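You operate a simulated robot arm through the tools that you are given. There is no shell and no other tool. Be economical: measure what you need, move in short steps, check, and stop when the job is done.

Carry out the task below with a simulated robot arm. There is one attempt and no reset: what you move stays moved.

Task
Dry the room air down to 55 % on the logger, then switch the dehumidifier off.
Fine: set its dial to 55; switch the logger's display on, watch it till it shows 55 %, and switch the display off again.

It is judged by the outcome, as a careful person would: the job done as asked, and still so three seconds after it is handed in. It fails if anything else is knocked over, pushed out of place, dropped, spilled or broken.

Robot
A 6-joint arm with a two-finger parallel gripper, fixed in place. Base frame: the origin is at the foot of the arm, x ahead of it, y to its left, z up; the work surface is at about z = 500. Units: mm, rad, N and s.
With the tool pointing down near the work surface it reaches from about 100 to 600 mm from the base axis. Its first joint turns from -1.152 to 1.152 rad. Payload 2.9 kg.
The TCP is the grasp point between the finger pads, 30 mm short of the fingertips. In the tool frame z runs along the fingers and y along their closing line. Largest opening 110 mm; finger width 20, thickness 10; the body of the gripper, 48 by 112 mm, starts 55 mm behind the TCP.
Orientation is told as [roll, pitch, yaw] about the base's x, y, z axes, in that order, counted from this pose: with the fingers straight down and closing along the base's y, the tool's x points along the base's -x, its y along +y and its z along -z.

Tools
- The arm moves only by the tool play_rows. Its argument "increments" is one flat list of numbers, 7 for each row, row after row: the finger opening in mm, from 0 to 110, then the shift along the base's x, y, z in units of 40 mm (1.0 is 40 mm), then the turn, a rotation vector about the base's x, y, z in units of 6 degrees (1.0 is 6 degrees). In form: [jaw, tx, ty, tz, rx, ry, rz, jaw, tx, ty, tz, rx, ry, rz, ...]. A call has 1 to 12 rows; each row shifts and turns the commanded pose from where the row before left it. A call with a number of a shift or a turn outside -1 to 1 is refused whole. A row lasts 0.2 s, in which the tool goes at most 50 mm and 0.15 rad; a call with a longer step from one row to the next is refused whole, and so is a gripper value outside its range. Where a pose cannot be reached the arm comes as near as it can. A force on the tool above 40 N (or 10 N above the force at the start of the call, whichever is more), or a blocked arm, ends the call early, and 0.2 s more pass. The fingers move at their own pace (about 108 mm/s each) and stop on an object; they squeeze with about 27 N. The grip force told is the motor's: it shows also when the fingers shut on nothing. Time passes only in rows, and 0.2 s behind the last, so rows that do not move let the fingers close. It gives the time, the measured TCP pose, the force on the tool (base axes), the opening and the grip force at its end, in the units of the frame above (readings bear some noise), with the torque about the TCP (base axes, N m) and any sound that the robot's microphone picked up.
- Cameras (640 x 400 px; columns grow to the right, rows downward): "scene" is fixed at [87, 452.9, 1395.7]; the picture's right is [-0.58, -0.81, 0.00], its down [-0.42, 0.30, -0.86] and it looks along [0.70, -0.50, -0.52] (base axes); focal length 214 px, centre (320, 200). "wrist" rides on the gripper at [72, 17, -104] in the tool frame; the picture's right is [-0.23, 0.97, 0.00], its down [-0.76, -0.18, -0.62] and it looks along [-0.61, -0.14, 0.78] (tool axes); focal length 222 px, centre (320, 200). There is no depth. A picture from a camera that has moved, and an enlarged one, comes with that camera's place and axes in the base frame and with its lens. The place of the scene camera against the robot may be out by one fixed shift of up to 12 mm in any direction.
- camera(camera): a new picture of that camera. It takes no simulated time.
- close_up(camera, box): a new picture of the part [left, top, right, bottom] of that camera's present view, enlarged. It takes no simulated time.
- job_done(): hands the job in; it is judged then, once.

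Go step by step. Nothing tells you positions but the pictures and the camera data: compare them with the known pose of the tool, close in by small moves and look again before you grip or let go. The budget is 120 turns and 64 pictures, counting those below and the enlarged ones. Unless the task says otherwise, let go and move clear before handing in, and close with one line.

The tools are called after "Emit:" as a command line: name --argument value ..., lists and objects as JSON in quotes. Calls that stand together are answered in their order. play_rows: Moves the arm, as the interface text tells. Its arguments: {"type":"object","properties":{"increments":{"type":"array","items":{"type":"number"}}},"required":["increments"]} The other tools are called the same way: camera (camera) takes a picture; close_up (camera, box) takes an enlarged picture of a part of a camera's view; job_done () hands the job in.

At the start:

```text
time: 0.0
tcp_pos: [364.7, 38.6, 1315.8]
ee_rot: [0.002, -0.003, 0.0]
wrist_force: [0.2, 0.6, -0.3]
moment: [0.0, -0.01, -0.01]
width: 109.6
grip_force: 0.1
```

scene: 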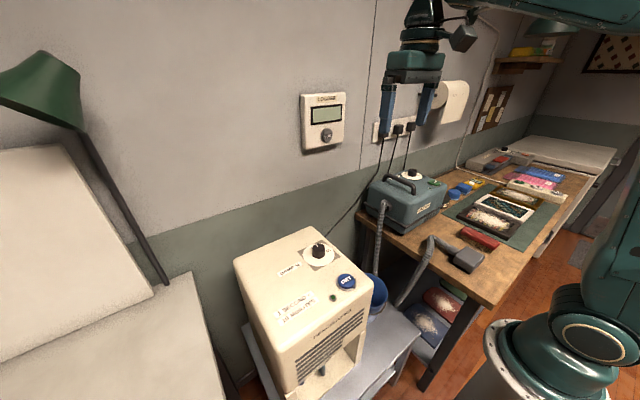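
wrist: 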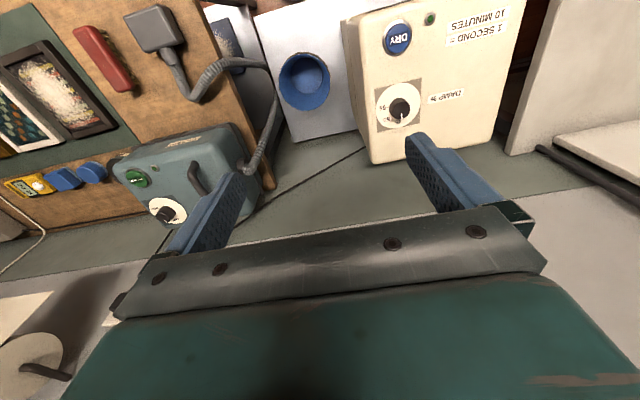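

I see the cream dehumidifier with a dial and a blue DRY button, and the logger on the wall with a screen and a round button. I'll look closer at each.

Emit:
close_up --camera "scene" --box '[230, 220, 390, 320]'

Emit:
close_up --camera "scene" --box '[280, 80, 376, 160]'

Emit:
close_up --camera "wrist" --box '[340, 0, 520, 140]'

```text
4.00 times, centred on (310, 270) of scene
camera zoom: at [87.0, 452.9, 1395.7], right [-0.58, -0.81, 0.0], down [-0.42, 0.3, -0.86], along [0.7, -0.5, -0.52], focal length 858 px, centre (360, -80)
```

zoom: 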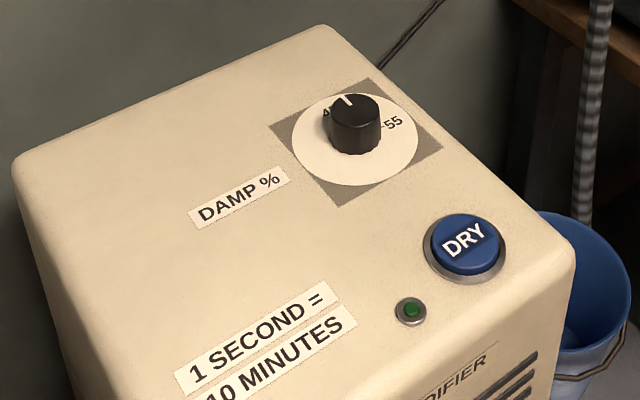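

```text
5.00 times, centred on (328, 120) of scene
camera zoom: at [87.0, 452.9, 1395.7], right [-0.58, -0.81, 0.0], down [-0.42, 0.3, -0.86], along [0.7, -0.5, -0.52], focal length 1072 px, centre (280, 600)
```

zoom: 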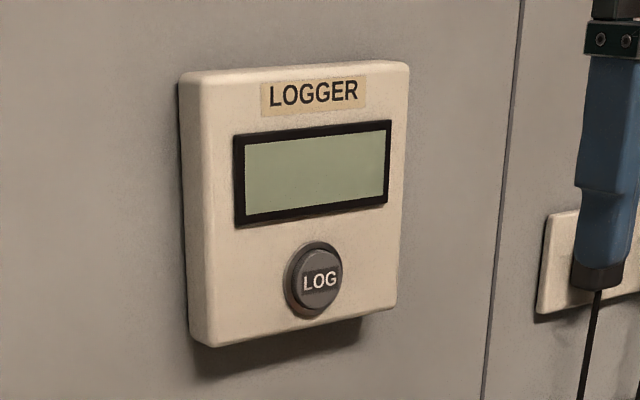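

```text
2.86 times, centred on (430, 70) of wrist
camera zoom: at [293.5, 57.1, 1418.7], right [0.23, 0.97, 0.0], down [0.76, -0.18, 0.62], along [0.61, -0.14, -0.78], focal length 635 px, centre (6, 571)
```

zoom: 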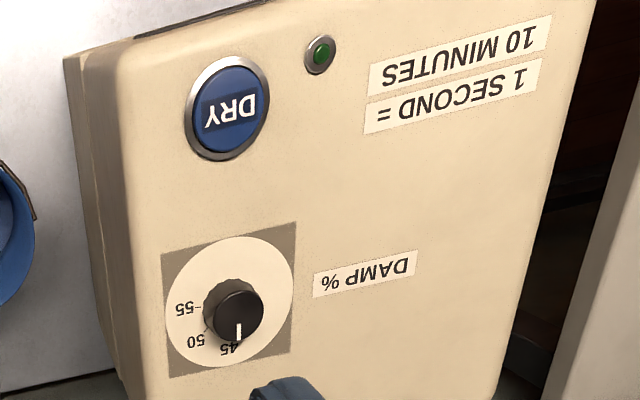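

The dial knob's top is near [468, 186, 946], pointing at 45, and the DRY button is near [347, 186, 933]. I'll move above the knob and look again.

Emit:
play_rows --increments '[80, 0.368, 0.526, -0.771, 0, 0, 0, 80, 0.368, 0.526, -0.771, 0, 0, 0, 80, 0.368, 0.526, -0.771, 0, 0, 0, 80, 0.368, 0.526, -0.771, 0, 0, 0, 80, 0.368, 0.526, -0.771, 0, 0, 0, 80, 0.368, 0.526, -0.771, 0, 0, 0, 80, 0.368, 0.526, -0.771, 0, 0, 0, 80, 0, 0, 0, 0, 0, 0]'

Emit:
camera --camera "wrist"

Emit:
camera --camera "scene"

```text
time: 1.8
tcp_pos: [467.1, 186.3, 1097.9]
ee_rot: [0.001, -0.002, -0.001]
wrist_force: [0.1, 0.4, 0.4]
moment: [-0.01, 0.02, -0.01]
width: 79.9
grip_force: 0.1
```

```text
58 pictures are left
camera wrist: at [395.9, 203.7, 1202.4], right [0.23, 0.97, 0.0], down [0.76, -0.18, 0.62], along [0.61, -0.14, -0.78], focal length 222 px, centre (320, 200)
```

wrist: 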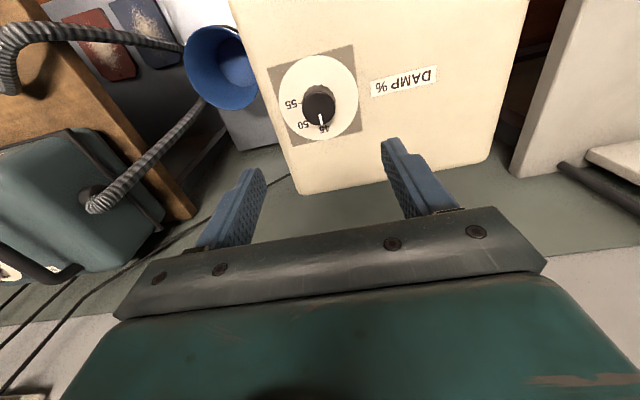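

```text
57 pictures are left
```

scene: 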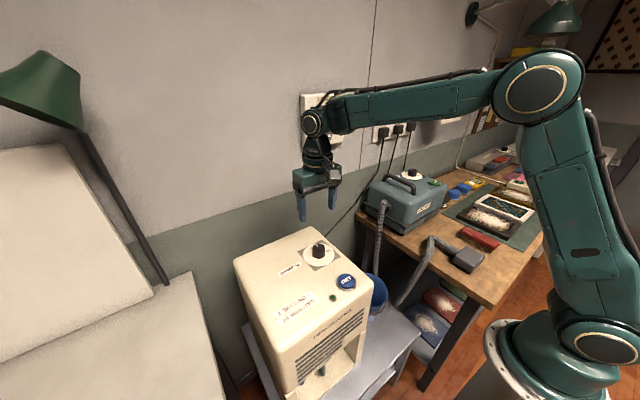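

Emit:
close_up --camera "wrist" --box '[256, 40, 384, 140]'

```text
4.00 times, centred on (320, 90) of wrist
camera zoom: at [395.9, 203.7, 1202.4], right [0.23, 0.97, 0.0], down [0.76, -0.18, 0.62], along [0.61, -0.14, -0.78], focal length 888 px, centre (320, 640)
```

zoom: 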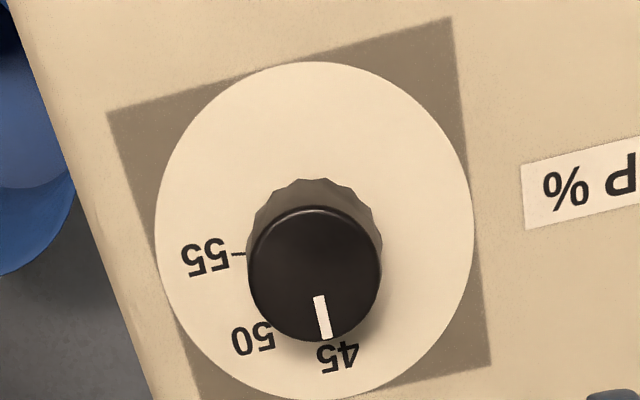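

The knob centre is [468, 186] with its top at about 949. 45 lies along +x and 55 along -y, so I need a 90° clockwise turn. I'll pre-turn +45° while descending part way.

Emit:
play_rows --increments '[70, 0.003, 0, -0.3, 0, 0, 0.9375, 70, 0.003, 0, -0.3, 0, 0, 0.9375, 70, 0.003, 0, -0.3, 0, 0, 0.9375, 70, 0.003, 0, -0.3, 0, 0, 0.9375, 70, 0.003, 0, -0.3, 0, 0, 0.9375, 70, 0.003, 0, -0.3, 0, 0, 0.9375, 70, 0.003, 0, -0.3, 0, 0, 0.9375, 70, 0.003, 0, -0.3, 0, 0, 0.9375, 70, 0, 0, 0, 0, 0, 0]'

Emit:
camera --camera "wrist"

Emit:
close_up --camera "scene" --box '[256, 180, 384, 280]'

```text
time: 3.8
tcp_pos: [469.1, 186.2, 1003.1]
ee_rot: [0.002, 0.0, 0.786]
wrist_force: [0.8, -0.8, -0.2]
moment: [0.01, -0.01, 0.0]
width: 70.3
grip_force: 0.1
```

```text
55 pictures are left
camera wrist: at [406.9, 147.2, 1107.2], right [-0.53, 0.85, 0.0], down [0.66, 0.41, 0.62], along [0.53, 0.33, -0.78], focal length 222 px, centre (320, 200)
```

wrist: 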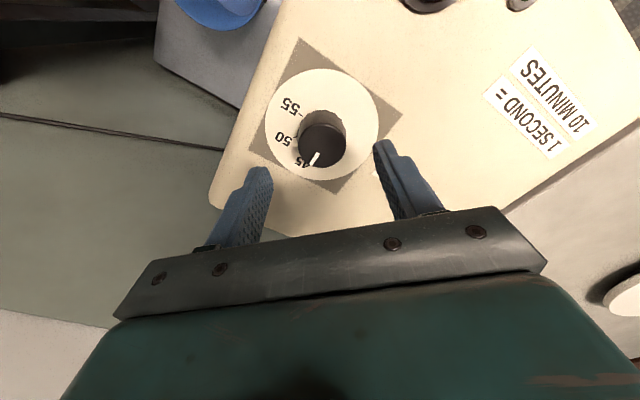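

```text
4.00 times, centred on (320, 230) of scene
camera zoom: at [87.0, 452.9, 1395.7], right [-0.58, -0.81, 0.0], down [-0.42, 0.3, -0.86], along [0.7, -0.5, -0.52], focal length 858 px, centre (320, 80)
```

zoom: 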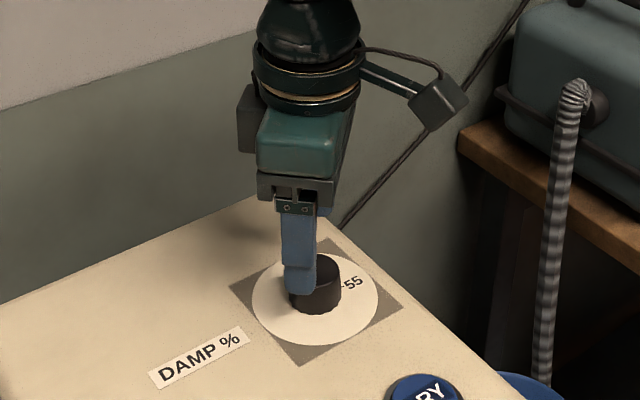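

The knob is centred under the gripper, so I'll descend and close on it.

Emit:
play_rows --increments '[70, -0.01, 0.01, -0.5, 0, 0, 0, 70, 0, 0, -0.5, 0, 0, 0, 70, 0, 0, -0.28, 0, 0, 0, 70, 0, 0, 0, 0, 0, 0, 30, 0, 0, 0, 0, 0, 0, 30, 0, 0, 0, 0, 0, 0, 30, 0, 0, 0, 0, 0, 0]'

Emit:
camera --camera "wrist"

```text
time: 4.6
tcp_pos: [467.2, 187.6, 959.9]
ee_rot: [0.001, -0.005, 0.786]
wrist_force: [-2.2, -2.8, 4.7]
moment: [0.01, 0.19, 0.08]
width: 69.9
grip_force: 0.0
stopped in row 4: the force on the tool passed its limit at 53 N (the readings are from after the stop); the commanded pose is now the measured one
```

```text
53 pictures are left
camera wrist: at [406.2, 148.9, 1063.4], right [-0.53, 0.85, 0.0], down [0.66, 0.41, 0.63], along [0.53, 0.33, -0.78], focal length 222 px, centre (320, 200)
```

wrist: 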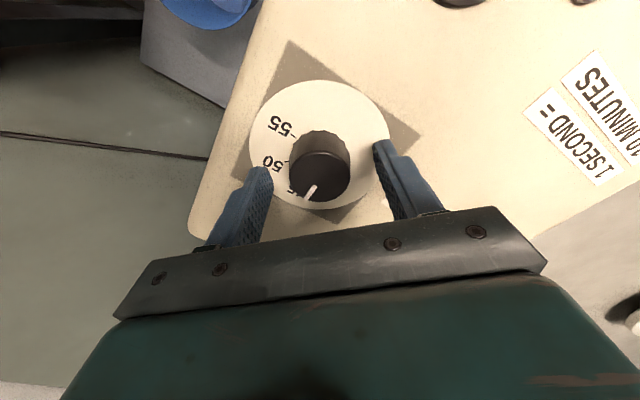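

The fingertips touched the panel at about z = 929. I'll raise 4 mm and close on the knob.

Emit:
play_rows --increments '[70, 0.02, -0.01, 0.1, 0, 0, 0, 28, 0, 0, 0, 0, 0, 0, 28, 0, 0, 0, 0, 0, 0, 28, 0, 0, 0, 0, 0, 0, 28, 0, 0, 0, 0, 0, 0]'

Emit:
camera --camera "wrist"

```text
time: 5.8
tcp_pos: [468.4, 189.0, 964.1]
ee_rot: [0.001, -0.005, 0.789]
wrist_force: [-9.5, 11.5, -0.8]
moment: [0.37, 0.38, -0.13]
width: 37.2
grip_force: 44.9
```

```text
52 pictures are left
camera wrist: at [406.7, 150.0, 1067.1], right [-0.53, 0.85, 0.0], down [0.66, 0.41, 0.63], along [0.53, 0.33, -0.78], focal length 222 px, centre (320, 200)
```

wrist: 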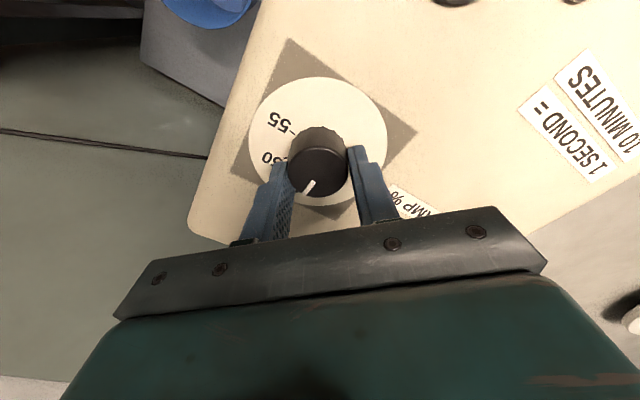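

Gripped. I'll turn clockwise, easing the side load slightly.

Emit:
play_rows --increments '[28, -0.03, 0.03, 0, 0, 0, 0, 28, 0, 0, 0, 0, 0, -1, 28, 0, 0, 0, 0, 0, -1, 28, 0, 0, 0, 0, 0, -1, 28, 0, 0, 0, 0, 0, -1, 28, 0, 0, 0, 0, 0, -1, 28, 0, 0, 0, 0, 0, -1, 28, 0, 0, 0, 0, 0, -1, 28, 0, 0, 0, 0, 0, 0]'

Emit:
camera --camera "wrist"

```text
time: 7.8
tcp_pos: [470.3, 185.1, 963.9]
ee_rot: [-0.004, -0.008, 0.042]
wrist_force: [19.7, -24.5, -4.2]
moment: [-0.56, -0.7, 0.13]
width: 37.2
grip_force: 45.2
```

```text
51 pictures are left
camera wrist: at [397.5, 200.7, 1066.8], right [0.19, 0.98, 0.0], down [0.76, -0.14, 0.63], along [0.62, -0.12, -0.78], focal length 222 px, centre (320, 200)
```

wrist: 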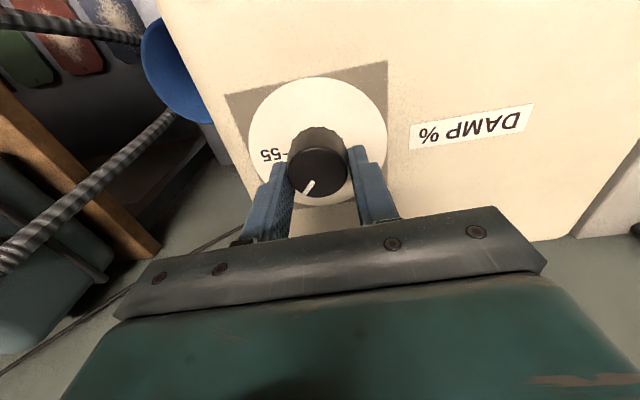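

Emit:
play_rows --increments '[28, 0.05, -0.06, 0, 0, 0, 0, 28, 0, 0, 0, 0, 0, -1, 28, 0, 0, 0, 0, 0, -1, 28, 0, 0, 0, 0, 0, -1, 28, 0, 0, 0, 0, 0, -1, 28, 0, 0, 0, 0, 0, -1, 28, 0, 0, 0, 0, 0, -1, 28, 0, 0, 0, 0, 0, -1, 28, 0, 0, 0, 0, 0, -0.5, 28, 0, 0, 0, 0, 0, 0]'

Emit:
close_up --camera "wrist" --box '[224, 70, 416, 220]'

```text
time: 9.8
tcp_pos: [468.9, 182.0, 963.2]
ee_rot: [-0.011, -0.003, -0.72]
wrist_force: [-4.0, -4.9, 5.1]
moment: [-0.31, 0.31, 0.05]
width: 36.7
grip_force: 45.1
stopped in row 9: the force on the tool passed its limit at 42 N (the readings are from after the stop); the commanded pose is now the measured one
```

```text
2.67 times, centred on (320, 145) of wrist
camera zoom: at [427.3, 244.7, 1066.8], right [0.81, 0.58, -0.01], down [0.46, -0.63, 0.63], along [0.36, -0.52, -0.78], focal length 592 px, centre (320, 347)
```

zoom: 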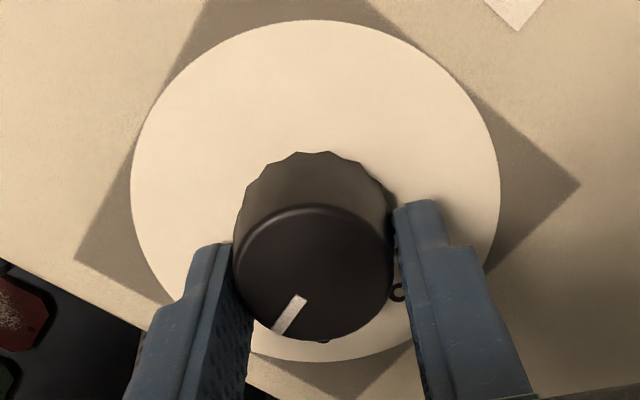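

About 87° turned. I'll release, rise, and check the pointer.

Emit:
play_rows --increments '[70, 0, 0, 0, 0, 0, 0, 70, 0, 0, 0, 0, 0, 0, 70, 0, 0.1, 0.5, 0, 0, 0, 70, 0, 0, 0.9, 0, 0, 0, 70, 0, 0, 0, 0, 0, 0]'

Emit:
close_up --camera "wrist" --box '[240, 60, 400, 180]'

Emit:
close_up --camera "scene" --box '[272, 220, 368, 300]'

```text
time: 11.0
tcp_pos: [468.5, 185.0, 1020.3]
ee_rot: [-0.011, -0.006, -0.717]
wrist_force: [-0.6, -0.1, 0.6]
moment: [0.01, -0.03, 0.0]
width: 70.1
grip_force: 0.1
```

```text
3.33 times, centred on (320, 120) of wrist
camera zoom: at [426.4, 248.1, 1123.1], right [0.81, 0.58, -0.01], down [0.46, -0.63, 0.63], along [0.36, -0.51, -0.78], focal length 740 px, centre (320, 467)
```

zoom: 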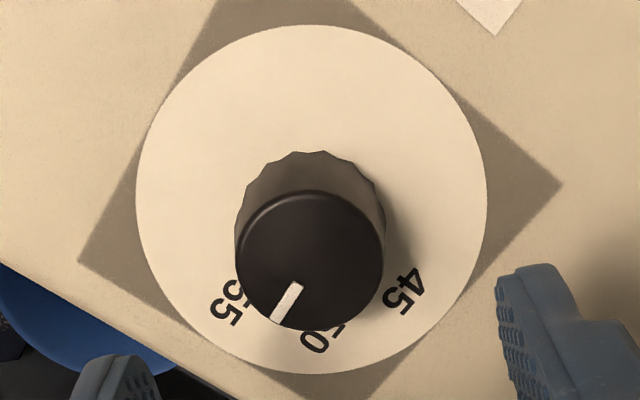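

```text
5.00 times, centred on (320, 260) of scene
camera zoom: at [87.0, 452.9, 1395.7], right [-0.58, -0.81, 0.0], down [-0.42, 0.3, -0.86], along [0.7, -0.5, -0.52], focal length 1072 px, centre (320, -100)
```

zoom: 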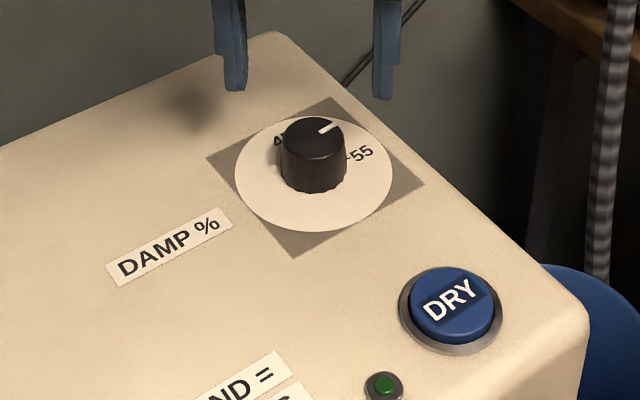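

The pointer sits a little short of the 55 mark, by about 14°. I'll re-grip, add that turn, and check.

Emit:
play_rows --increments '[70, -0.02, 0.03, -0.8, 0, 0, 0, 70, 0, 0, -0.6, 0, 0, 0, 70, 0, 0, 0, 0, 0, 0, 28, 0, 0, 0, 0, 0, 0, 28, 0, 0, 0, 0, 0, 0, 28, 0, 0, 0, 0, 0, 0, 28, 0, 0, 0, 0, 0, -0.8, 28, 0, 0, 0, 0, 0, -0.8, 28, 0, 0, 0, 0, 0, -0.7, 28, 0, 0, 0, 0, 0, 0]'

```text
time: 13.2
tcp_pos: [466.0, 184.9, 961.7]
ee_rot: [-0.022, -0.004, -0.961]
wrist_force: [-17.1, -30.0, 3.8]
moment: [-0.59, 0.67, 0.75]
width: 37.2
grip_force: 44.5
```

Emit:
play_rows --increments '[70, 0, 0, 0, 0, 0, 0, 70, 0, 0, 0, 0, 0, 0, 70, 0, 0, 0.5, 0, 0, 0, 70, 0, 0, 0.9, 0, 0, 0, 70, 0, 0, 0, 0, 0, 0]'

Emit:
close_up --camera "wrist" --box '[240, 60, 400, 180]'

Emit:
close_up --camera "scene" --box '[296, 228, 344, 268]'

```text
time: 14.4
tcp_pos: [468.8, 186.9, 1017.9]
ee_rot: [-0.011, -0.005, -0.958]
wrist_force: [-0.1, -0.4, -0.7]
moment: [-0.01, 0.02, -0.03]
width: 69.8
grip_force: 0.1
```

```text
3.33 times, centred on (320, 120) of wrist
camera zoom: at [442.9, 257.4, 1121.3], right [0.93, 0.37, -0.01], down [0.29, -0.72, 0.63], along [0.23, -0.59, -0.78], focal length 740 px, centre (320, 467)
```

zoom: 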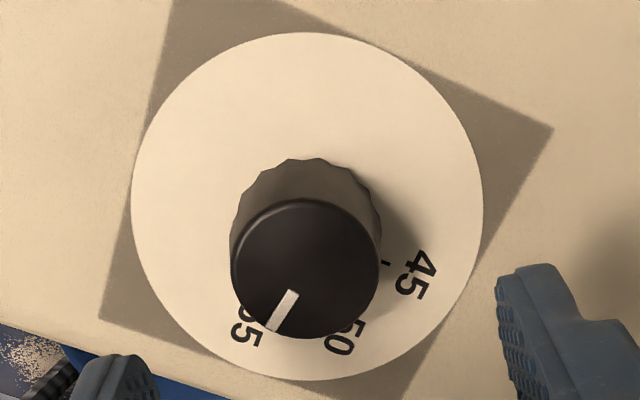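

```text
10.00 times, centred on (320, 248) of scene
camera zoom: at [87.0, 452.9, 1395.7], right [-0.58, -0.81, 0.0], down [-0.42, 0.3, -0.86], along [0.7, -0.5, -0.52], focal length 2145 px, centre (320, -280)
```

zoom: 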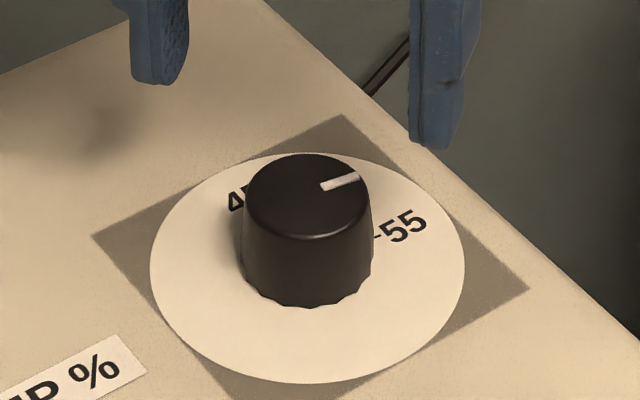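

Still about 5° short. I'll re-grip for a small extra turn, then view it from the other side.

Emit:
play_rows --increments '[70, -0.03, -0.02, -0.8, 0, 0, 0, 70, 0, 0, -0.55, 0, 0, 0, 70, 0, 0, 0, 0, 0, 0, 28, 0, 0, 0, 0, 0, 0, 28, 0, 0, 0, 0, 0, 0, 28, 0, 0, 0, 0, 0, 0, 28, 0, 0, 0, 0, 0, -0.4, 28, 0, 0, 0, 0, 0, -0.4, 28, 0, 0, 0, 0, 0, 0]'

Emit:
play_rows --increments '[70, 0, 0, 0, 0, 0, 0, 70, 0, 0, 0, 0, 0, 0, 70, 0, 0, 0.5, 0, 0, 0, 70, 0, 0, 0.9, 0, 0, 0, 70, 0, 0, 0, 0, 0, 1, 70, 0, 0, 0, 0, 0, 1, 70, 0, 0, 0, 0, 0, 1, 70, 0, 0, 0, 0, 0, 1, 70, 0, 0, 0, 0, 0, 1, 70, 0, 0, 0, 0, 0, 1, 70, 0, 0, 0, 0, 0, 1, 70, 0, 0, 0, 0, 0, 1]'

Emit:
play_rows --increments '[70, 0, 0, 0, 0, 0, 1, 70, 0, 0, 0, 0, 0, 1, 70, 0, 0, 0, 0, 0, 1, 70, 0, 0, 0, 0, 0, 1, 70, 0, 0, 0, 0, 0, 1, 70, 0, 0, 0, 0, 0, 1, 70, 0, 0, 0, 0, 0, 1, 70, 0, 0, 0, 0, 0, 1, 70, 0, 0, 0, 0, 0, 0]'

Emit:
close_up --camera "wrist" --box '[240, 60, 400, 180]'

```text
time: 16.4
tcp_pos: [466.7, 182.9, 964.8]
ee_rot: [-0.02, -0.004, -1.047]
wrist_force: [-14.6, -30.3, 1.4]
moment: [-0.43, 0.71, 0.57]
width: 37.0
grip_force: 44.9
```

```text
time: 19.0
tcp_pos: [467.7, 187.9, 1020.8]
ee_rot: [-0.009, -0.005, -0.202]
wrist_force: [0.7, 1.0, 0.2]
moment: [-0.02, -0.02, 0.01]
width: 69.8
grip_force: 0.0
```

```text
time: 21.0
tcp_pos: [467.6, 188.8, 1022.3]
ee_rot: [-0.009, -0.007, 0.634]
wrist_force: [0.8, 0.2, 0.1]
moment: [0.0, 0.01, 0.0]
width: 69.9
grip_force: 0.0
```

```text
3.33 times, centred on (320, 120) of wrist
camera zoom: at [399.6, 159.1, 1124.7], right [-0.39, 0.92, -0.01], down [0.71, 0.31, 0.63], along [0.58, 0.24, -0.78], focal length 740 px, centre (320, 467)
```

zoom: 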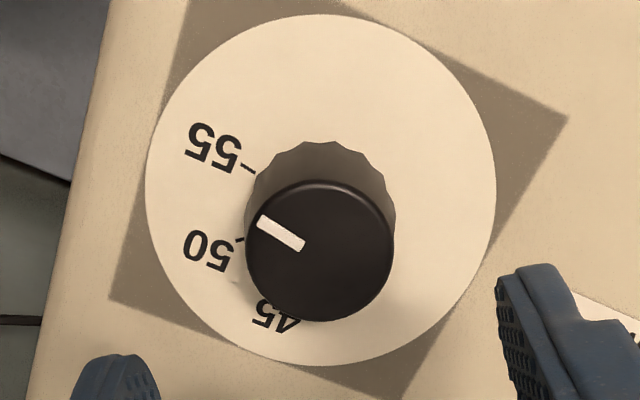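

From this side the pointer is roughly 3–5° short of the 55 tick, which may be an end stop or grip slip. I'll re-grip from here, where both tick and pointer stay visible, and nudge further.

Emit:
play_rows --increments '[70, 0, -0.05, -0.8, 0, 0, 0, 70, 0, 0, -0.62, 0, 0, 0, 70, 0, 0, 0, 0, 0, 0, 28, 0, 0, 0, 0, 0, 0, 28, 0, 0, 0, 0, 0, 0, 28, 0, 0, 0, 0, 0, 0, 28, 0, 0, 0, 0, 0, -0.5, 28, 0, 0, 0, 0, 0, -0.5, 28, 0, 0, 0, 0, 0, 0]'

Emit:
close_up --camera "wrist" --box '[240, 80, 400, 200]'

```text
time: 23.0
tcp_pos: [466.6, 186.0, 962.0]
ee_rot: [-0.005, 0.0, 0.531]
wrist_force: [-19.5, 17.2, -3.1]
moment: [0.25, 1.08, 0.5]
width: 37.0
grip_force: 44.5
```

```text
3.33 times, centred on (320, 140) of wrist
camera zoom: at [395.5, 164.9, 1066.8], right [-0.3, 0.95, -0.01], down [0.74, 0.24, 0.63], along [0.6, 0.18, -0.78], focal length 740 px, centre (320, 400)
```

zoom: 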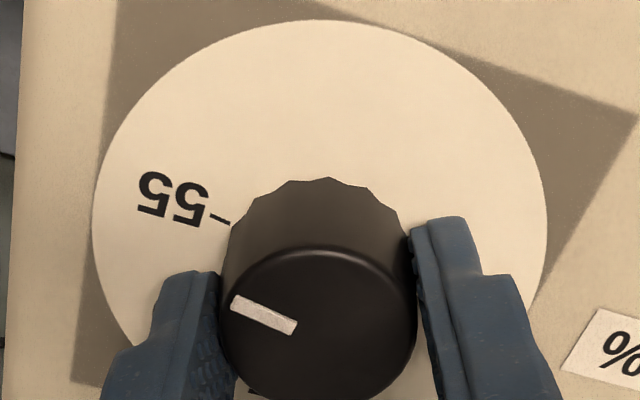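

Emit:
play_rows --increments '[70, 0, 0, 0, 0, 0, 0, 70, 0, 0, 0, 0, 0, 0, 70, 0, 0, 0.5, 0, 0, 0, 70, 0, 0, 0.9, 0, 0, 0, 70, 0, 0, 0, 0, 0, 0]'

Emit:
close_up --camera "wrist" --box '[240, 60, 400, 180]'

```text
time: 24.2
tcp_pos: [468.1, 185.0, 1019.5]
ee_rot: [-0.008, -0.006, 0.53]
wrist_force: [-0.2, -0.5, -0.5]
moment: [0.01, 0.03, -0.01]
width: 70.0
grip_force: 0.1
```

```text
3.33 times, centred on (320, 120) of wrist
camera zoom: at [396.7, 165.3, 1123.3], right [-0.29, 0.96, -0.01], down [0.74, 0.23, 0.63], along [0.6, 0.18, -0.78], focal length 740 px, centre (320, 467)
```

zoom: 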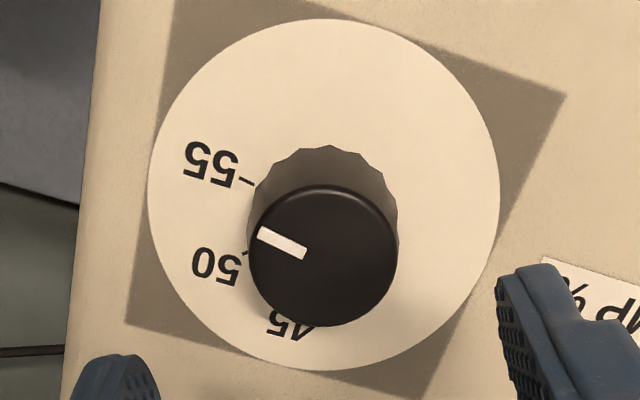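

The pointer now lines up with the 55 tick. Next I'll retract, straighten, and turn the tool to face the wall to locate the logger.

Emit:
play_rows --increments '[30, 0, 0, 0.9, 0, 0, -0.724, 0, -0.57, -0.35, 0.68, 0, 0, -0.724, 0, -0.57, -0.35, 0.68, 0, 0, -0.724, 0, -0.57, -0.35, 0.68, 0, 0, -0.724, 0, -0.57, -0.35, 0.68, 0, 0, -0.724, 0, -0.57, -0.35, 0.68, 0, 0, -0.724, 0, -0.57, -0.35, 0.68, 0, 0, -0.724, 0, 0, 0, 0, 0, 0, 0]'

Emit:
play_rows --increments '[0, 0, 0, 0, 0, -1, 0, 0, 0, 0, 0, 0, -1, 0, 0, 0, 0, 0, 0, -1, 0, 0, 0, 0, 0, 0, -1, 0, 0, 0, 0, 0, 0, -1, 0, 0, 0, 0, 0, 0, -1, 0, 0, 0, 0, 0, 0, -1, 0, 0, 0, 0, 0, 0, -1, 0, 0, 0, 0, 0, 0, -1, 0, 0, 0, 0, 0, 0, -1, 0, 0, 0, 0, 0, 0, 0, 0]'

Emit:
camera --camera "wrist"

Emit:
camera --camera "scene"

```text
time: 26.0
tcp_pos: [330.0, 102.6, 1219.5]
ee_rot: [-0.008, -0.006, -0.003]
wrist_force: [-0.1, 0.8, -0.5]
moment: [0.02, -0.03, 0.0]
width: 0.0
grip_force: 27.2
```

```text
time: 28.4
tcp_pos: [330.5, 100.6, 1220.9]
ee_rot: [-0.005, -1.056, -0.004]
wrist_force: [0.4, -0.4, 0.0]
moment: [0.0, -0.01, 0.01]
width: 0.0
grip_force: 27.4
```

```text
42 pictures are left
camera wrist: at [206.2, 120.2, 1208.3], right [0.12, 0.97, 0.19], down [-0.17, -0.17, 0.97], along [0.98, -0.15, 0.14], focal length 222 px, centre (320, 200)
```

wrist: 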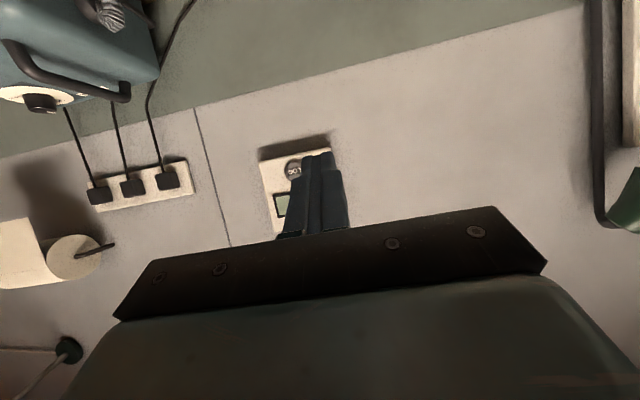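

```text
41 pictures are left
```

scene: 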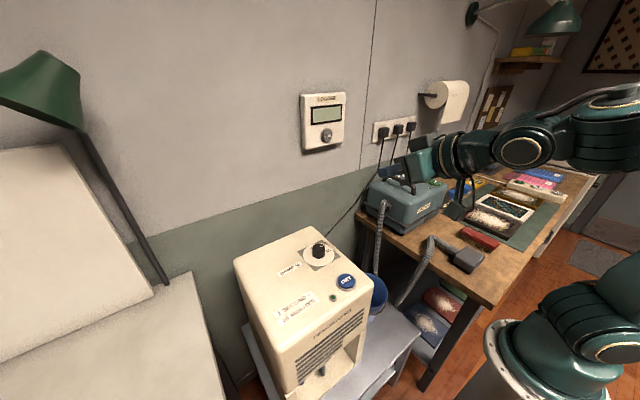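

The logger's button is near [666, 8, 1204]. I'll finish levelling the tool and approach to about 80 mm away.

Emit:
play_rows --increments '[0, 0.5, -0.3, -0.05, 0, -0.98, 0, 0, 0.5, -0.4, -0.05, 0, -0.98, 0, 0, 0.6, -0.4, -0.1, 0, -0.98, 0, 0, 0.7, -0.4, -0.1, 0, -0.98, 0, 0, 0.7, -0.4, -0.1, 0, -0.98, 0, 0, 0.8, -0.4, 0, 0, 0, 0, 0, 0.9, 0, 0, 0, 0, 0, 0, 0, 0, 0, 0, 0, 0]'

Emit:
camera --camera "wrist"

Emit:
close_up --camera "scene" --box '[280, 80, 408, 180]'

```text
time: 30.2
tcp_pos: [519.5, 9.8, 1203.3]
ee_rot: [0.413, -1.565, -0.425]
wrist_force: [0.6, -0.8, -0.5]
moment: [-0.01, 0.06, 0.02]
width: 0.1
grip_force: 26.6
```

```text
40 pictures are left
camera wrist: at [415.8, 28.9, 1131.9], right [0.01, 0.97, 0.23], down [-0.62, -0.17, 0.76], along [0.78, -0.15, 0.6], focal length 222 px, centre (320, 200)
```

wrist: 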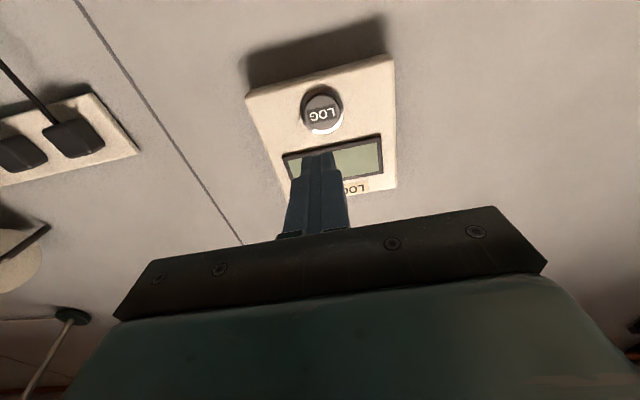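

```text
4.00 times, centred on (344, 130) of scene
camera zoom: at [87.0, 452.9, 1395.7], right [-0.58, -0.81, 0.0], down [-0.42, 0.3, -0.86], along [0.7, -0.5, -0.52], focal length 858 px, centre (224, 480)
```

zoom: 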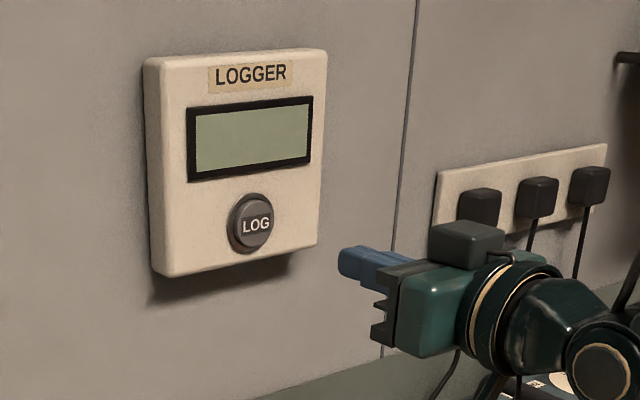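

The button face is at about x = 657, y = 12, z = 1202.5. I'll approach close before pressing.

Emit:
play_rows --increments '[0, 0.8, 0.05, -0.02, 0, 0, 0, 0, 0.8, 0, 0, 0, 0, 0, 0, 0.6, 0, 0, 0, 0, 0, 0, 0, 0, 0, 0, 0, 0]'

Emit:
camera --camera "wrist"

Emit:
close_up --camera "scene" --box '[280, 80, 408, 180]'

```text
time: 31.2
tcp_pos: [608.4, 10.8, 1202.4]
ee_rot: [0.393, -1.566, -0.403]
wrist_force: [0.1, 0.3, -0.1]
moment: [-0.05, 0.05, 0.03]
width: 0.0
grip_force: 26.3
```

```text
38 pictures are left
camera wrist: at [505.0, 30.4, 1130.2], right [0.01, 0.97, 0.23], down [-0.62, -0.17, 0.76], along [0.78, -0.15, 0.6], focal length 222 px, centre (320, 200)
```

wrist: 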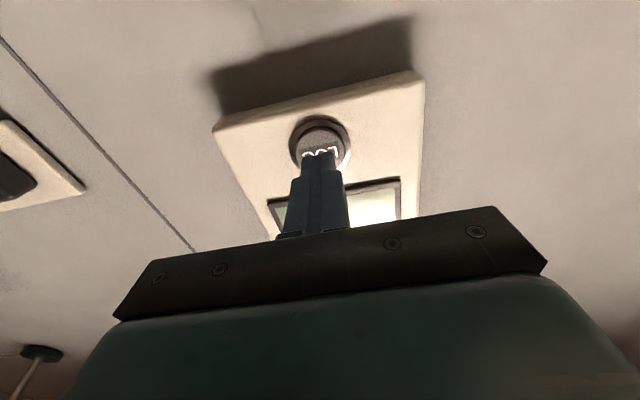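

```text
4.00 times, centred on (344, 130) of scene
camera zoom: at [87.0, 452.9, 1395.7], right [-0.58, -0.81, 0.0], down [-0.42, 0.3, -0.86], along [0.7, -0.5, -0.52], focal length 858 px, centre (224, 480)
```

zoom: 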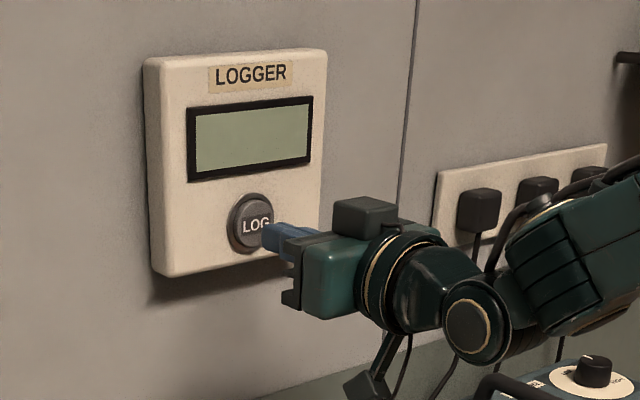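

Aligned with the button. I'll advance in small steps to press it.

Emit:
play_rows --increments '[0, 0.25, 0, 0, 0, 0, 0, 0, 0.15, 0, 0, 0, 0, 0, 0, 0, 0, 0, 0, 0, 0]'

Emit:
close_up --camera "scene" --box '[296, 85, 376, 160]'

```text
time: 32.0
tcp_pos: [622.4, 11.3, 1202.5]
ee_rot: [0.418, -1.564, -0.426]
wrist_force: [-0.1, -0.2, 0.9]
moment: [0.02, -0.01, -0.01]
width: 0.0
grip_force: 26.7
```

```text
5.33 times, centred on (336, 122) of scene
camera zoom: at [87.0, 452.9, 1395.7], right [-0.58, -0.81, 0.0], down [-0.42, 0.3, -0.86], along [0.7, -0.5, -0.52], focal length 1144 px, centre (235, 613)
```

zoom: 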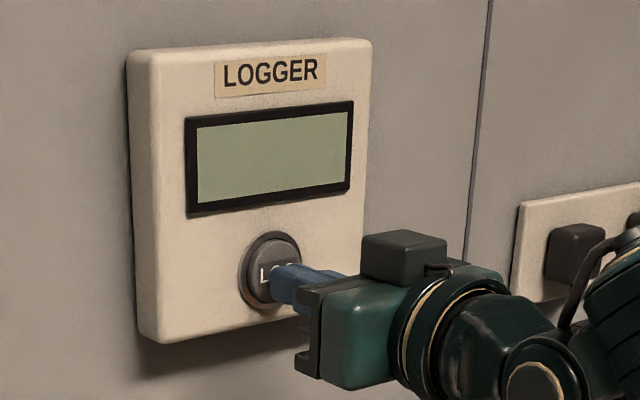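

Emit:
play_rows --increments '[0, 0.1, 0, 0, 0, 0, 0, 0, 0.1, 0, 0, 0, 0, 0, 0, 0, 0, 0, 0, 0, 0]'

Emit:
close_up --camera "scene" --box '[296, 85, 376, 160]'

```text
time: 32.8
tcp_pos: [630.9, 10.7, 1201.8]
ee_rot: [0.38, -1.567, -0.388]
wrist_force: [-4.2, -0.5, -0.3]
moment: [-0.01, 0.0, 0.03]
width: 0.2
grip_force: 26.7
heard: click
```

```text
5.33 times, centred on (336, 122) of scene
camera zoom: at [86.9, 452.9, 1395.7], right [-0.58, -0.81, 0.0], down [-0.42, 0.3, -0.86], along [0.7, -0.5, -0.52], focal length 1144 px, centre (235, 613)
```

zoom: 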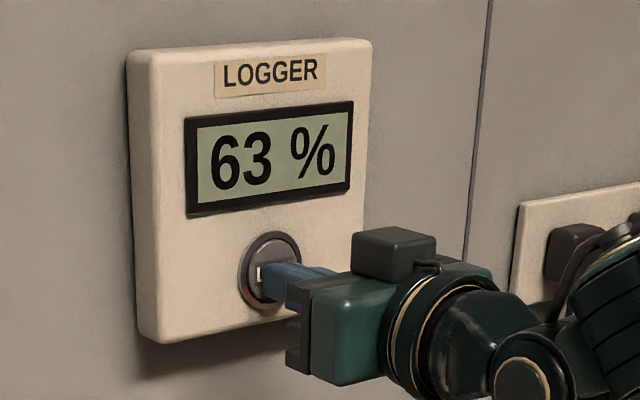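

Click, and the display shows 63 %. I'll back straight off and return the tool to pointing down above the DRY button.

Emit:
play_rows --increments '[0, -0.4, 0, 0, 0, 0, 0, 0, -0.9, 0, 0, 0, 0, 0, 0, -0.9, 0, 0, 0, 0, 0, 0, -0.9, 0, 0, 0, 0, 0, 0, -0.5, 0.35, 0, 0, 1, 0, 0, -0.5, 0.35, 0, 0, 1, 0, 0, -0.5, 0.35, 0, 0, 1, 0, 0, -0.5, 0.35, 0, 0, 1, 0, 0, -0.5, 0.35, 0, 0, 1, 0, 0, -0.5, 0.35, 0, 0, 1, 0, 0, -0.5, 0.35, 0, 0, 1, 0, 0, 0, 0.35, 0, 0, 1, 0]'

Emit:
play_rows --increments '[0, 0, 0.3, 0, 0, 1, 0, 0, 0, 0.3, 0, 0, 1, 0, 0, 0, 0.3, -0.3, 0, 1, 0, 0, 0, 0.3, -0.5, 0, 1, 0, 0, 0, 0.3, -0.5, 0, 1, 0, 0, 0, 0.1, -0.5, 0, 1, 0, 0, 0, 0, -0.5, 0, 1, 0, 0, 0, 0, 0, 0, 0, 0]'

Emit:
camera --camera "wrist"

Emit:
camera --camera "scene"

```text
time: 35.4
tcp_pos: [366.0, 122.4, 1203.3]
ee_rot: [-0.007, -0.73, -0.004]
wrist_force: [-0.2, 0.1, 0.1]
moment: [-0.03, 0.0, 0.0]
width: 0.2
grip_force: 27.1
```

```text
time: 37.2
tcp_pos: [366.9, 187.6, 1111.7]
ee_rot: [-0.009, 0.005, -0.001]
wrist_force: [-0.1, -0.2, -0.9]
moment: [0.0, -0.02, 0.01]
width: 0.1
grip_force: 26.8
```

```text
34 pictures are left
camera wrist: at [296.1, 206.4, 1214.8], right [0.23, 0.97, -0.01], down [0.76, -0.17, 0.62], along [0.6, -0.15, -0.78], focal length 222 px, centre (320, 200)
```

wrist: 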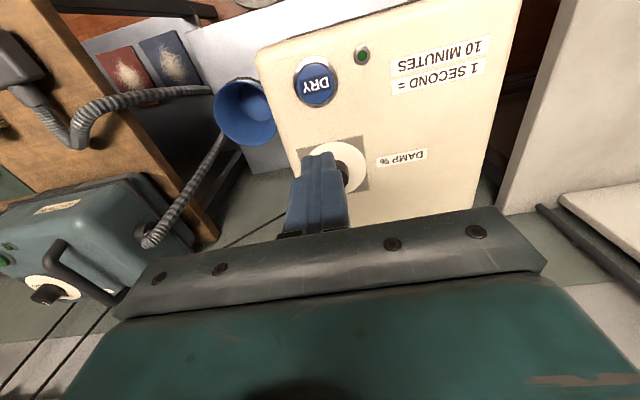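

```text
33 pictures are left
```

scene: 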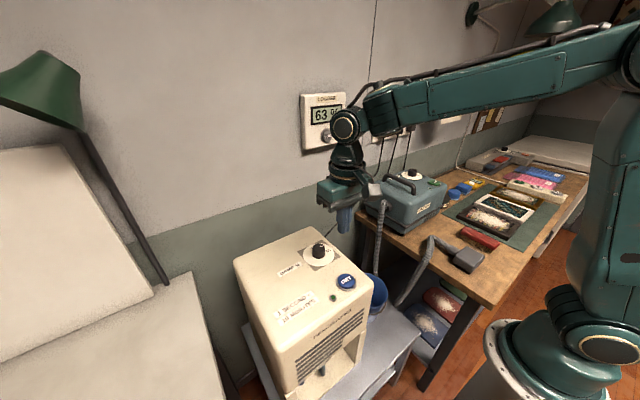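

The display stays on, and DRY is confirmed at [348, 186, 933]. I'll descend to just above it.

Emit:
play_rows --increments '[0, -0.25, -0.04, -0.7, 0, 0, 0, 0, -0.25, 0, -0.9, 0, 0, 0, 0, 0, 0, -0.9, 0, 0, 0, 0, 0, 0, -0.75, 0, 0, 0, 0, 0, 0, 0, 0, 0, 0]'

Emit:
camera --camera "wrist"

Emit:
camera --camera "scene"

```text
time: 38.4
tcp_pos: [346.8, 183.0, 980.8]
ee_rot: [-0.01, 0.007, -0.001]
wrist_force: [0.3, -0.2, 0.1]
moment: [-0.02, 0.03, 0.0]
width: 0.2
grip_force: 27.3
```

```text
32 pictures are left
camera wrist: at [275.4, 202.9, 1085.0], right [0.23, 0.97, -0.01], down [0.76, -0.17, 0.62], along [0.6, -0.15, -0.78], focal length 222 px, centre (320, 200)
```

wrist: 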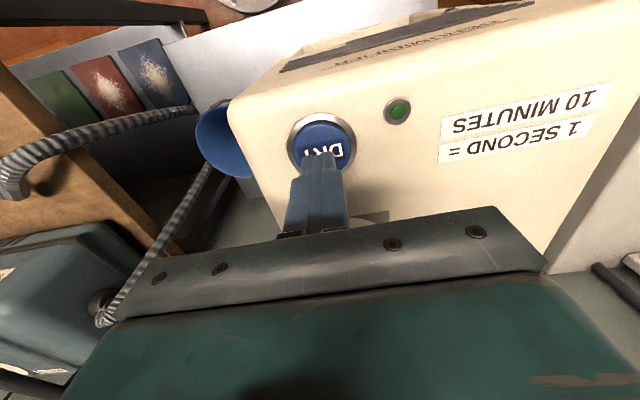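

```text
31 pictures are left
```

scene: 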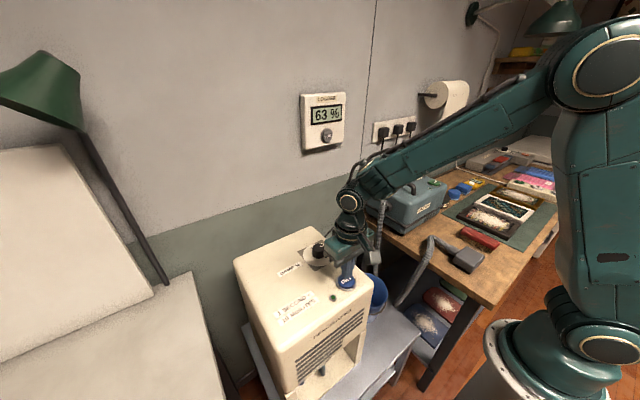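

Logger and button are both in view. I'll press DRY in small steps.

Emit:
play_rows --increments '[0, 0, 0.05, -0.25, 0, 0, 0, 0, 0, 0, -0.1, 0, 0, 0, 0, 0, 0, 0, 0, 0, 0]'

Emit:
play_rows --increments '[0, 0, 0, -0.1, 0, 0, 0, 0, 0, 0, 0, 0, 0, 0]'

```text
time: 39.2
tcp_pos: [346.5, 185.8, 965.8]
ee_rot: [-0.008, 0.002, -0.002]
wrist_force: [-0.5, -0.1, 2.2]
moment: [-0.03, 0.01, 0.01]
width: 0.0
grip_force: 26.7
heard: click
```

```text
time: 39.8
tcp_pos: [345.9, 185.2, 963.1]
ee_rot: [-0.011, 0.004, -0.002]
wrist_force: [-3.7, -3.4, 14.9]
moment: [-0.11, 0.06, -0.03]
width: 0.1
grip_force: 27.4
```

It clicked. I'll lift off a little and check the lamp and the logger.

Emit:
play_rows --increments '[0, 0, 0, 0.4, 0, 0, 0]'

Emit:
camera --camera "scene"

Emit:
close_up --camera "scene" --box '[280, 80, 376, 160]'

Emit:
camera --camera "wrist"

```text
time: 40.2
tcp_pos: [345.6, 186.9, 977.3]
ee_rot: [-0.007, 0.005, 0.0]
wrist_force: [0.0, -0.4, 1.0]
moment: [-0.02, -0.01, -0.02]
width: 0.0
grip_force: 27.2
```

```text
30 pictures are left
```

scene: 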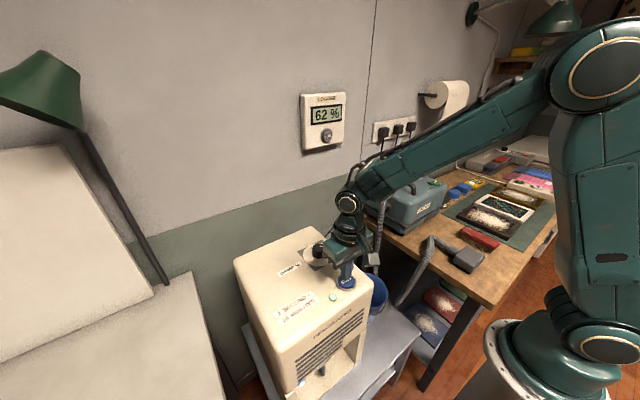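

```text
5.00 times, centred on (328, 120) of scene
camera zoom: at [87.0, 452.9, 1395.7], right [-0.58, -0.81, 0.0], down [-0.42, 0.3, -0.86], along [0.7, -0.5, -0.52], focal length 1072 px, centre (280, 600)
```

zoom: 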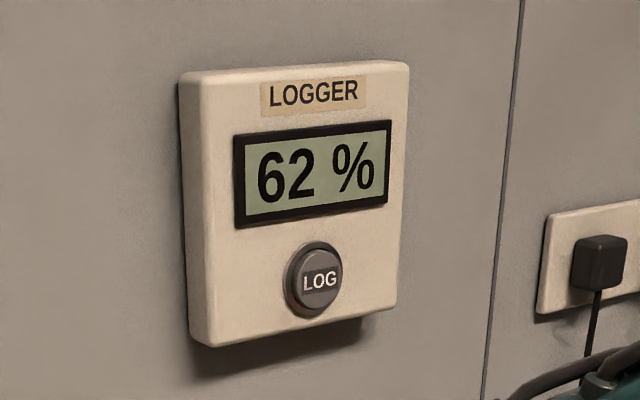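

```text
28 pictures are left
camera wrist: at [275.3, 206.1, 1082.1], right [0.23, 0.97, -0.01], down [0.76, -0.17, 0.62], along [0.6, -0.15, -0.78], focal length 222 px, centre (320, 200)
```

wrist: 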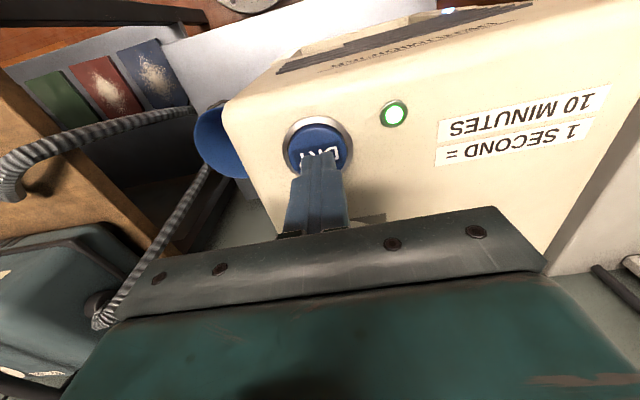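

The lamp is lit and humidity is falling (62 %). I'll wait here and watch.

Emit:
play_rows --increments '[0, 0, 0, 0, 0, 0, 0, 0, 0, 0, 0, 0, 0, 0, 0, 0, 0, 0, 0, 0, 0, 0, 0, 0, 0, 0, 0, 0, 0, 0, 0, 0, 0, 0, 0, 0, 0, 0, 0, 0, 0, 0, 0, 0, 0, 0, 0, 0, 0, 0, 0, 0, 0, 0, 0, 0]'

Emit:
close_up --camera "scene" --box '[280, 80, 376, 160]'

```text
time: 42.0
tcp_pos: [345.5, 186.7, 977.5]
ee_rot: [-0.009, 0.005, -0.002]
wrist_force: [-0.5, 0.0, -0.3]
moment: [0.03, 0.02, 0.03]
width: 0.0
grip_force: 27.1
```

```text
5.00 times, centred on (328, 120) of scene
camera zoom: at [87.0, 452.9, 1395.7], right [-0.58, -0.81, 0.0], down [-0.42, 0.3, -0.86], along [0.7, -0.5, -0.52], focal length 1072 px, centre (280, 600)
```

zoom: 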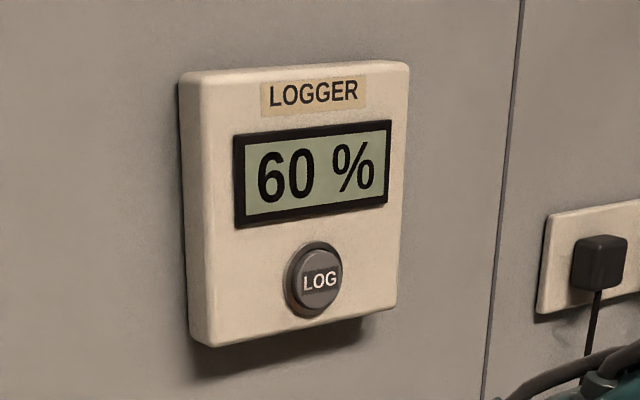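

Emit:
play_rows --increments '[0, 0, 0, 0, 0, 0, 0, 0, 0, 0, 0, 0, 0, 0, 0, 0, 0, 0, 0, 0, 0, 0, 0, 0, 0, 0, 0, 0, 0, 0, 0, 0, 0, 0, 0, 0, 0, 0, 0, 0, 0, 0, 0, 0, 0, 0, 0, 0, 0, 0, 0, 0, 0, 0, 0, 0, 0, 0, 0, 0, 0, 0, 0, 0, 0, 0, 0, 0, 0, 0]'

Emit:
close_up --camera "scene" --box '[280, 80, 376, 160]'

```text
time: 44.2
tcp_pos: [346.0, 186.1, 978.6]
ee_rot: [-0.01, 0.005, -0.003]
wrist_force: [0.5, 0.3, -0.8]
moment: [0.0, 0.0, 0.0]
width: 0.0
grip_force: 27.1
```

```text
5.00 times, centred on (328, 120) of scene
camera zoom: at [87.0, 452.9, 1395.7], right [-0.58, -0.81, 0.0], down [-0.42, 0.3, -0.86], along [0.7, -0.5, -0.52], focal length 1072 px, centre (280, 600)
```

zoom: 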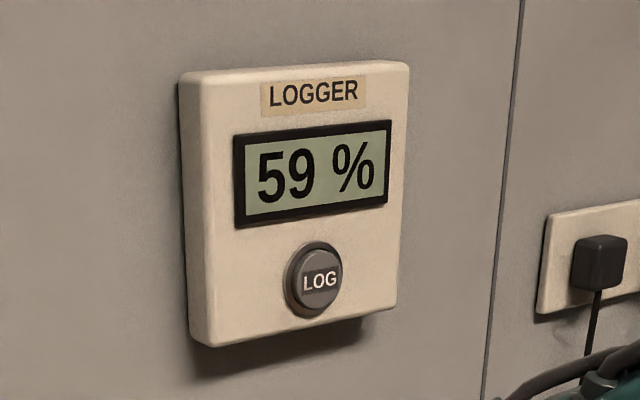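

Emit:
play_rows --increments '[0, 0, 0, 0, 0, 0, 0, 0, 0, 0, 0, 0, 0, 0, 0, 0, 0, 0, 0, 0, 0, 0, 0, 0, 0, 0, 0, 0, 0, 0, 0, 0, 0, 0, 0, 0, 0, 0, 0, 0, 0, 0, 0, 0, 0, 0, 0, 0, 0, 0, 0, 0, 0, 0, 0, 0, 0, 0, 0, 0, 0, 0, 0, 0, 0, 0, 0, 0, 0, 0]'

Emit:
close_up --camera "scene" --box '[280, 80, 376, 160]'

```text
time: 46.4
tcp_pos: [345.7, 186.8, 977.2]
ee_rot: [-0.011, 0.006, -0.002]
wrist_force: [-0.8, 0.3, -0.5]
moment: [0.01, 0.01, 0.0]
width: 0.0
grip_force: 26.9
```

```text
5.00 times, centred on (328, 120) of scene
camera zoom: at [87.0, 452.9, 1395.7], right [-0.58, -0.81, 0.0], down [-0.42, 0.3, -0.86], along [0.7, -0.5, -0.52], focal length 1072 px, centre (280, 600)
```

zoom: 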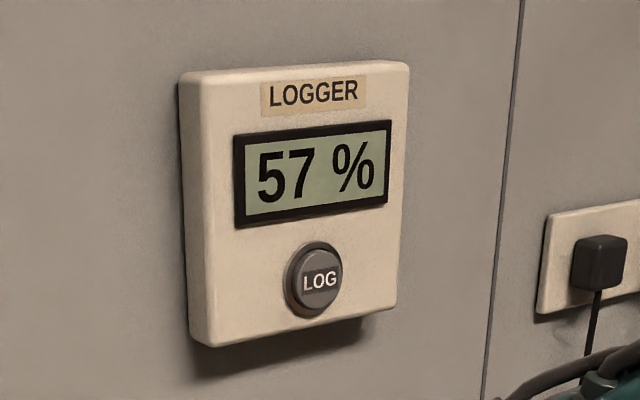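

Emit:
play_rows --increments '[0, 0, 0, 0, 0, 0, 0, 0, 0, 0, 0, 0, 0, 0, 0, 0, 0, 0, 0, 0, 0, 0, 0, 0, 0, 0, 0, 0, 0, 0, 0, 0, 0, 0, 0, 0, 0, 0, 0, 0, 0, 0, 0, 0, 0, 0, 0, 0, 0]'

Emit:
close_up --camera "scene" --box '[280, 80, 376, 160]'

```text
time: 48.0
tcp_pos: [345.8, 187.6, 978.5]
ee_rot: [-0.009, 0.004, -0.002]
wrist_force: [0.4, 0.2, -1.2]
moment: [0.0, 0.0, 0.01]
width: 0.2
grip_force: 26.7
```

```text
5.00 times, centred on (328, 120) of scene
camera zoom: at [87.0, 452.9, 1395.7], right [-0.58, -0.81, 0.0], down [-0.42, 0.3, -0.86], along [0.7, -0.5, -0.52], focal length 1072 px, centre (280, 600)
```

zoom: 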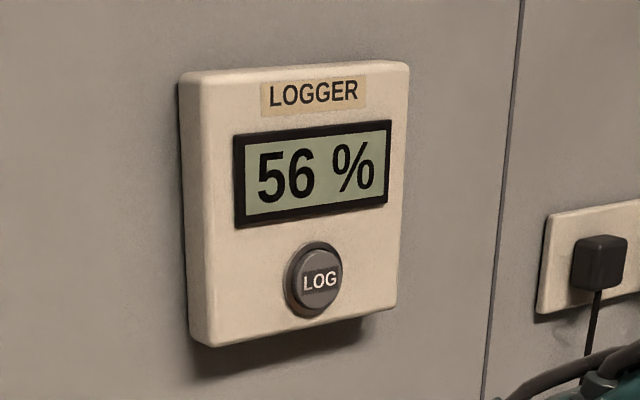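

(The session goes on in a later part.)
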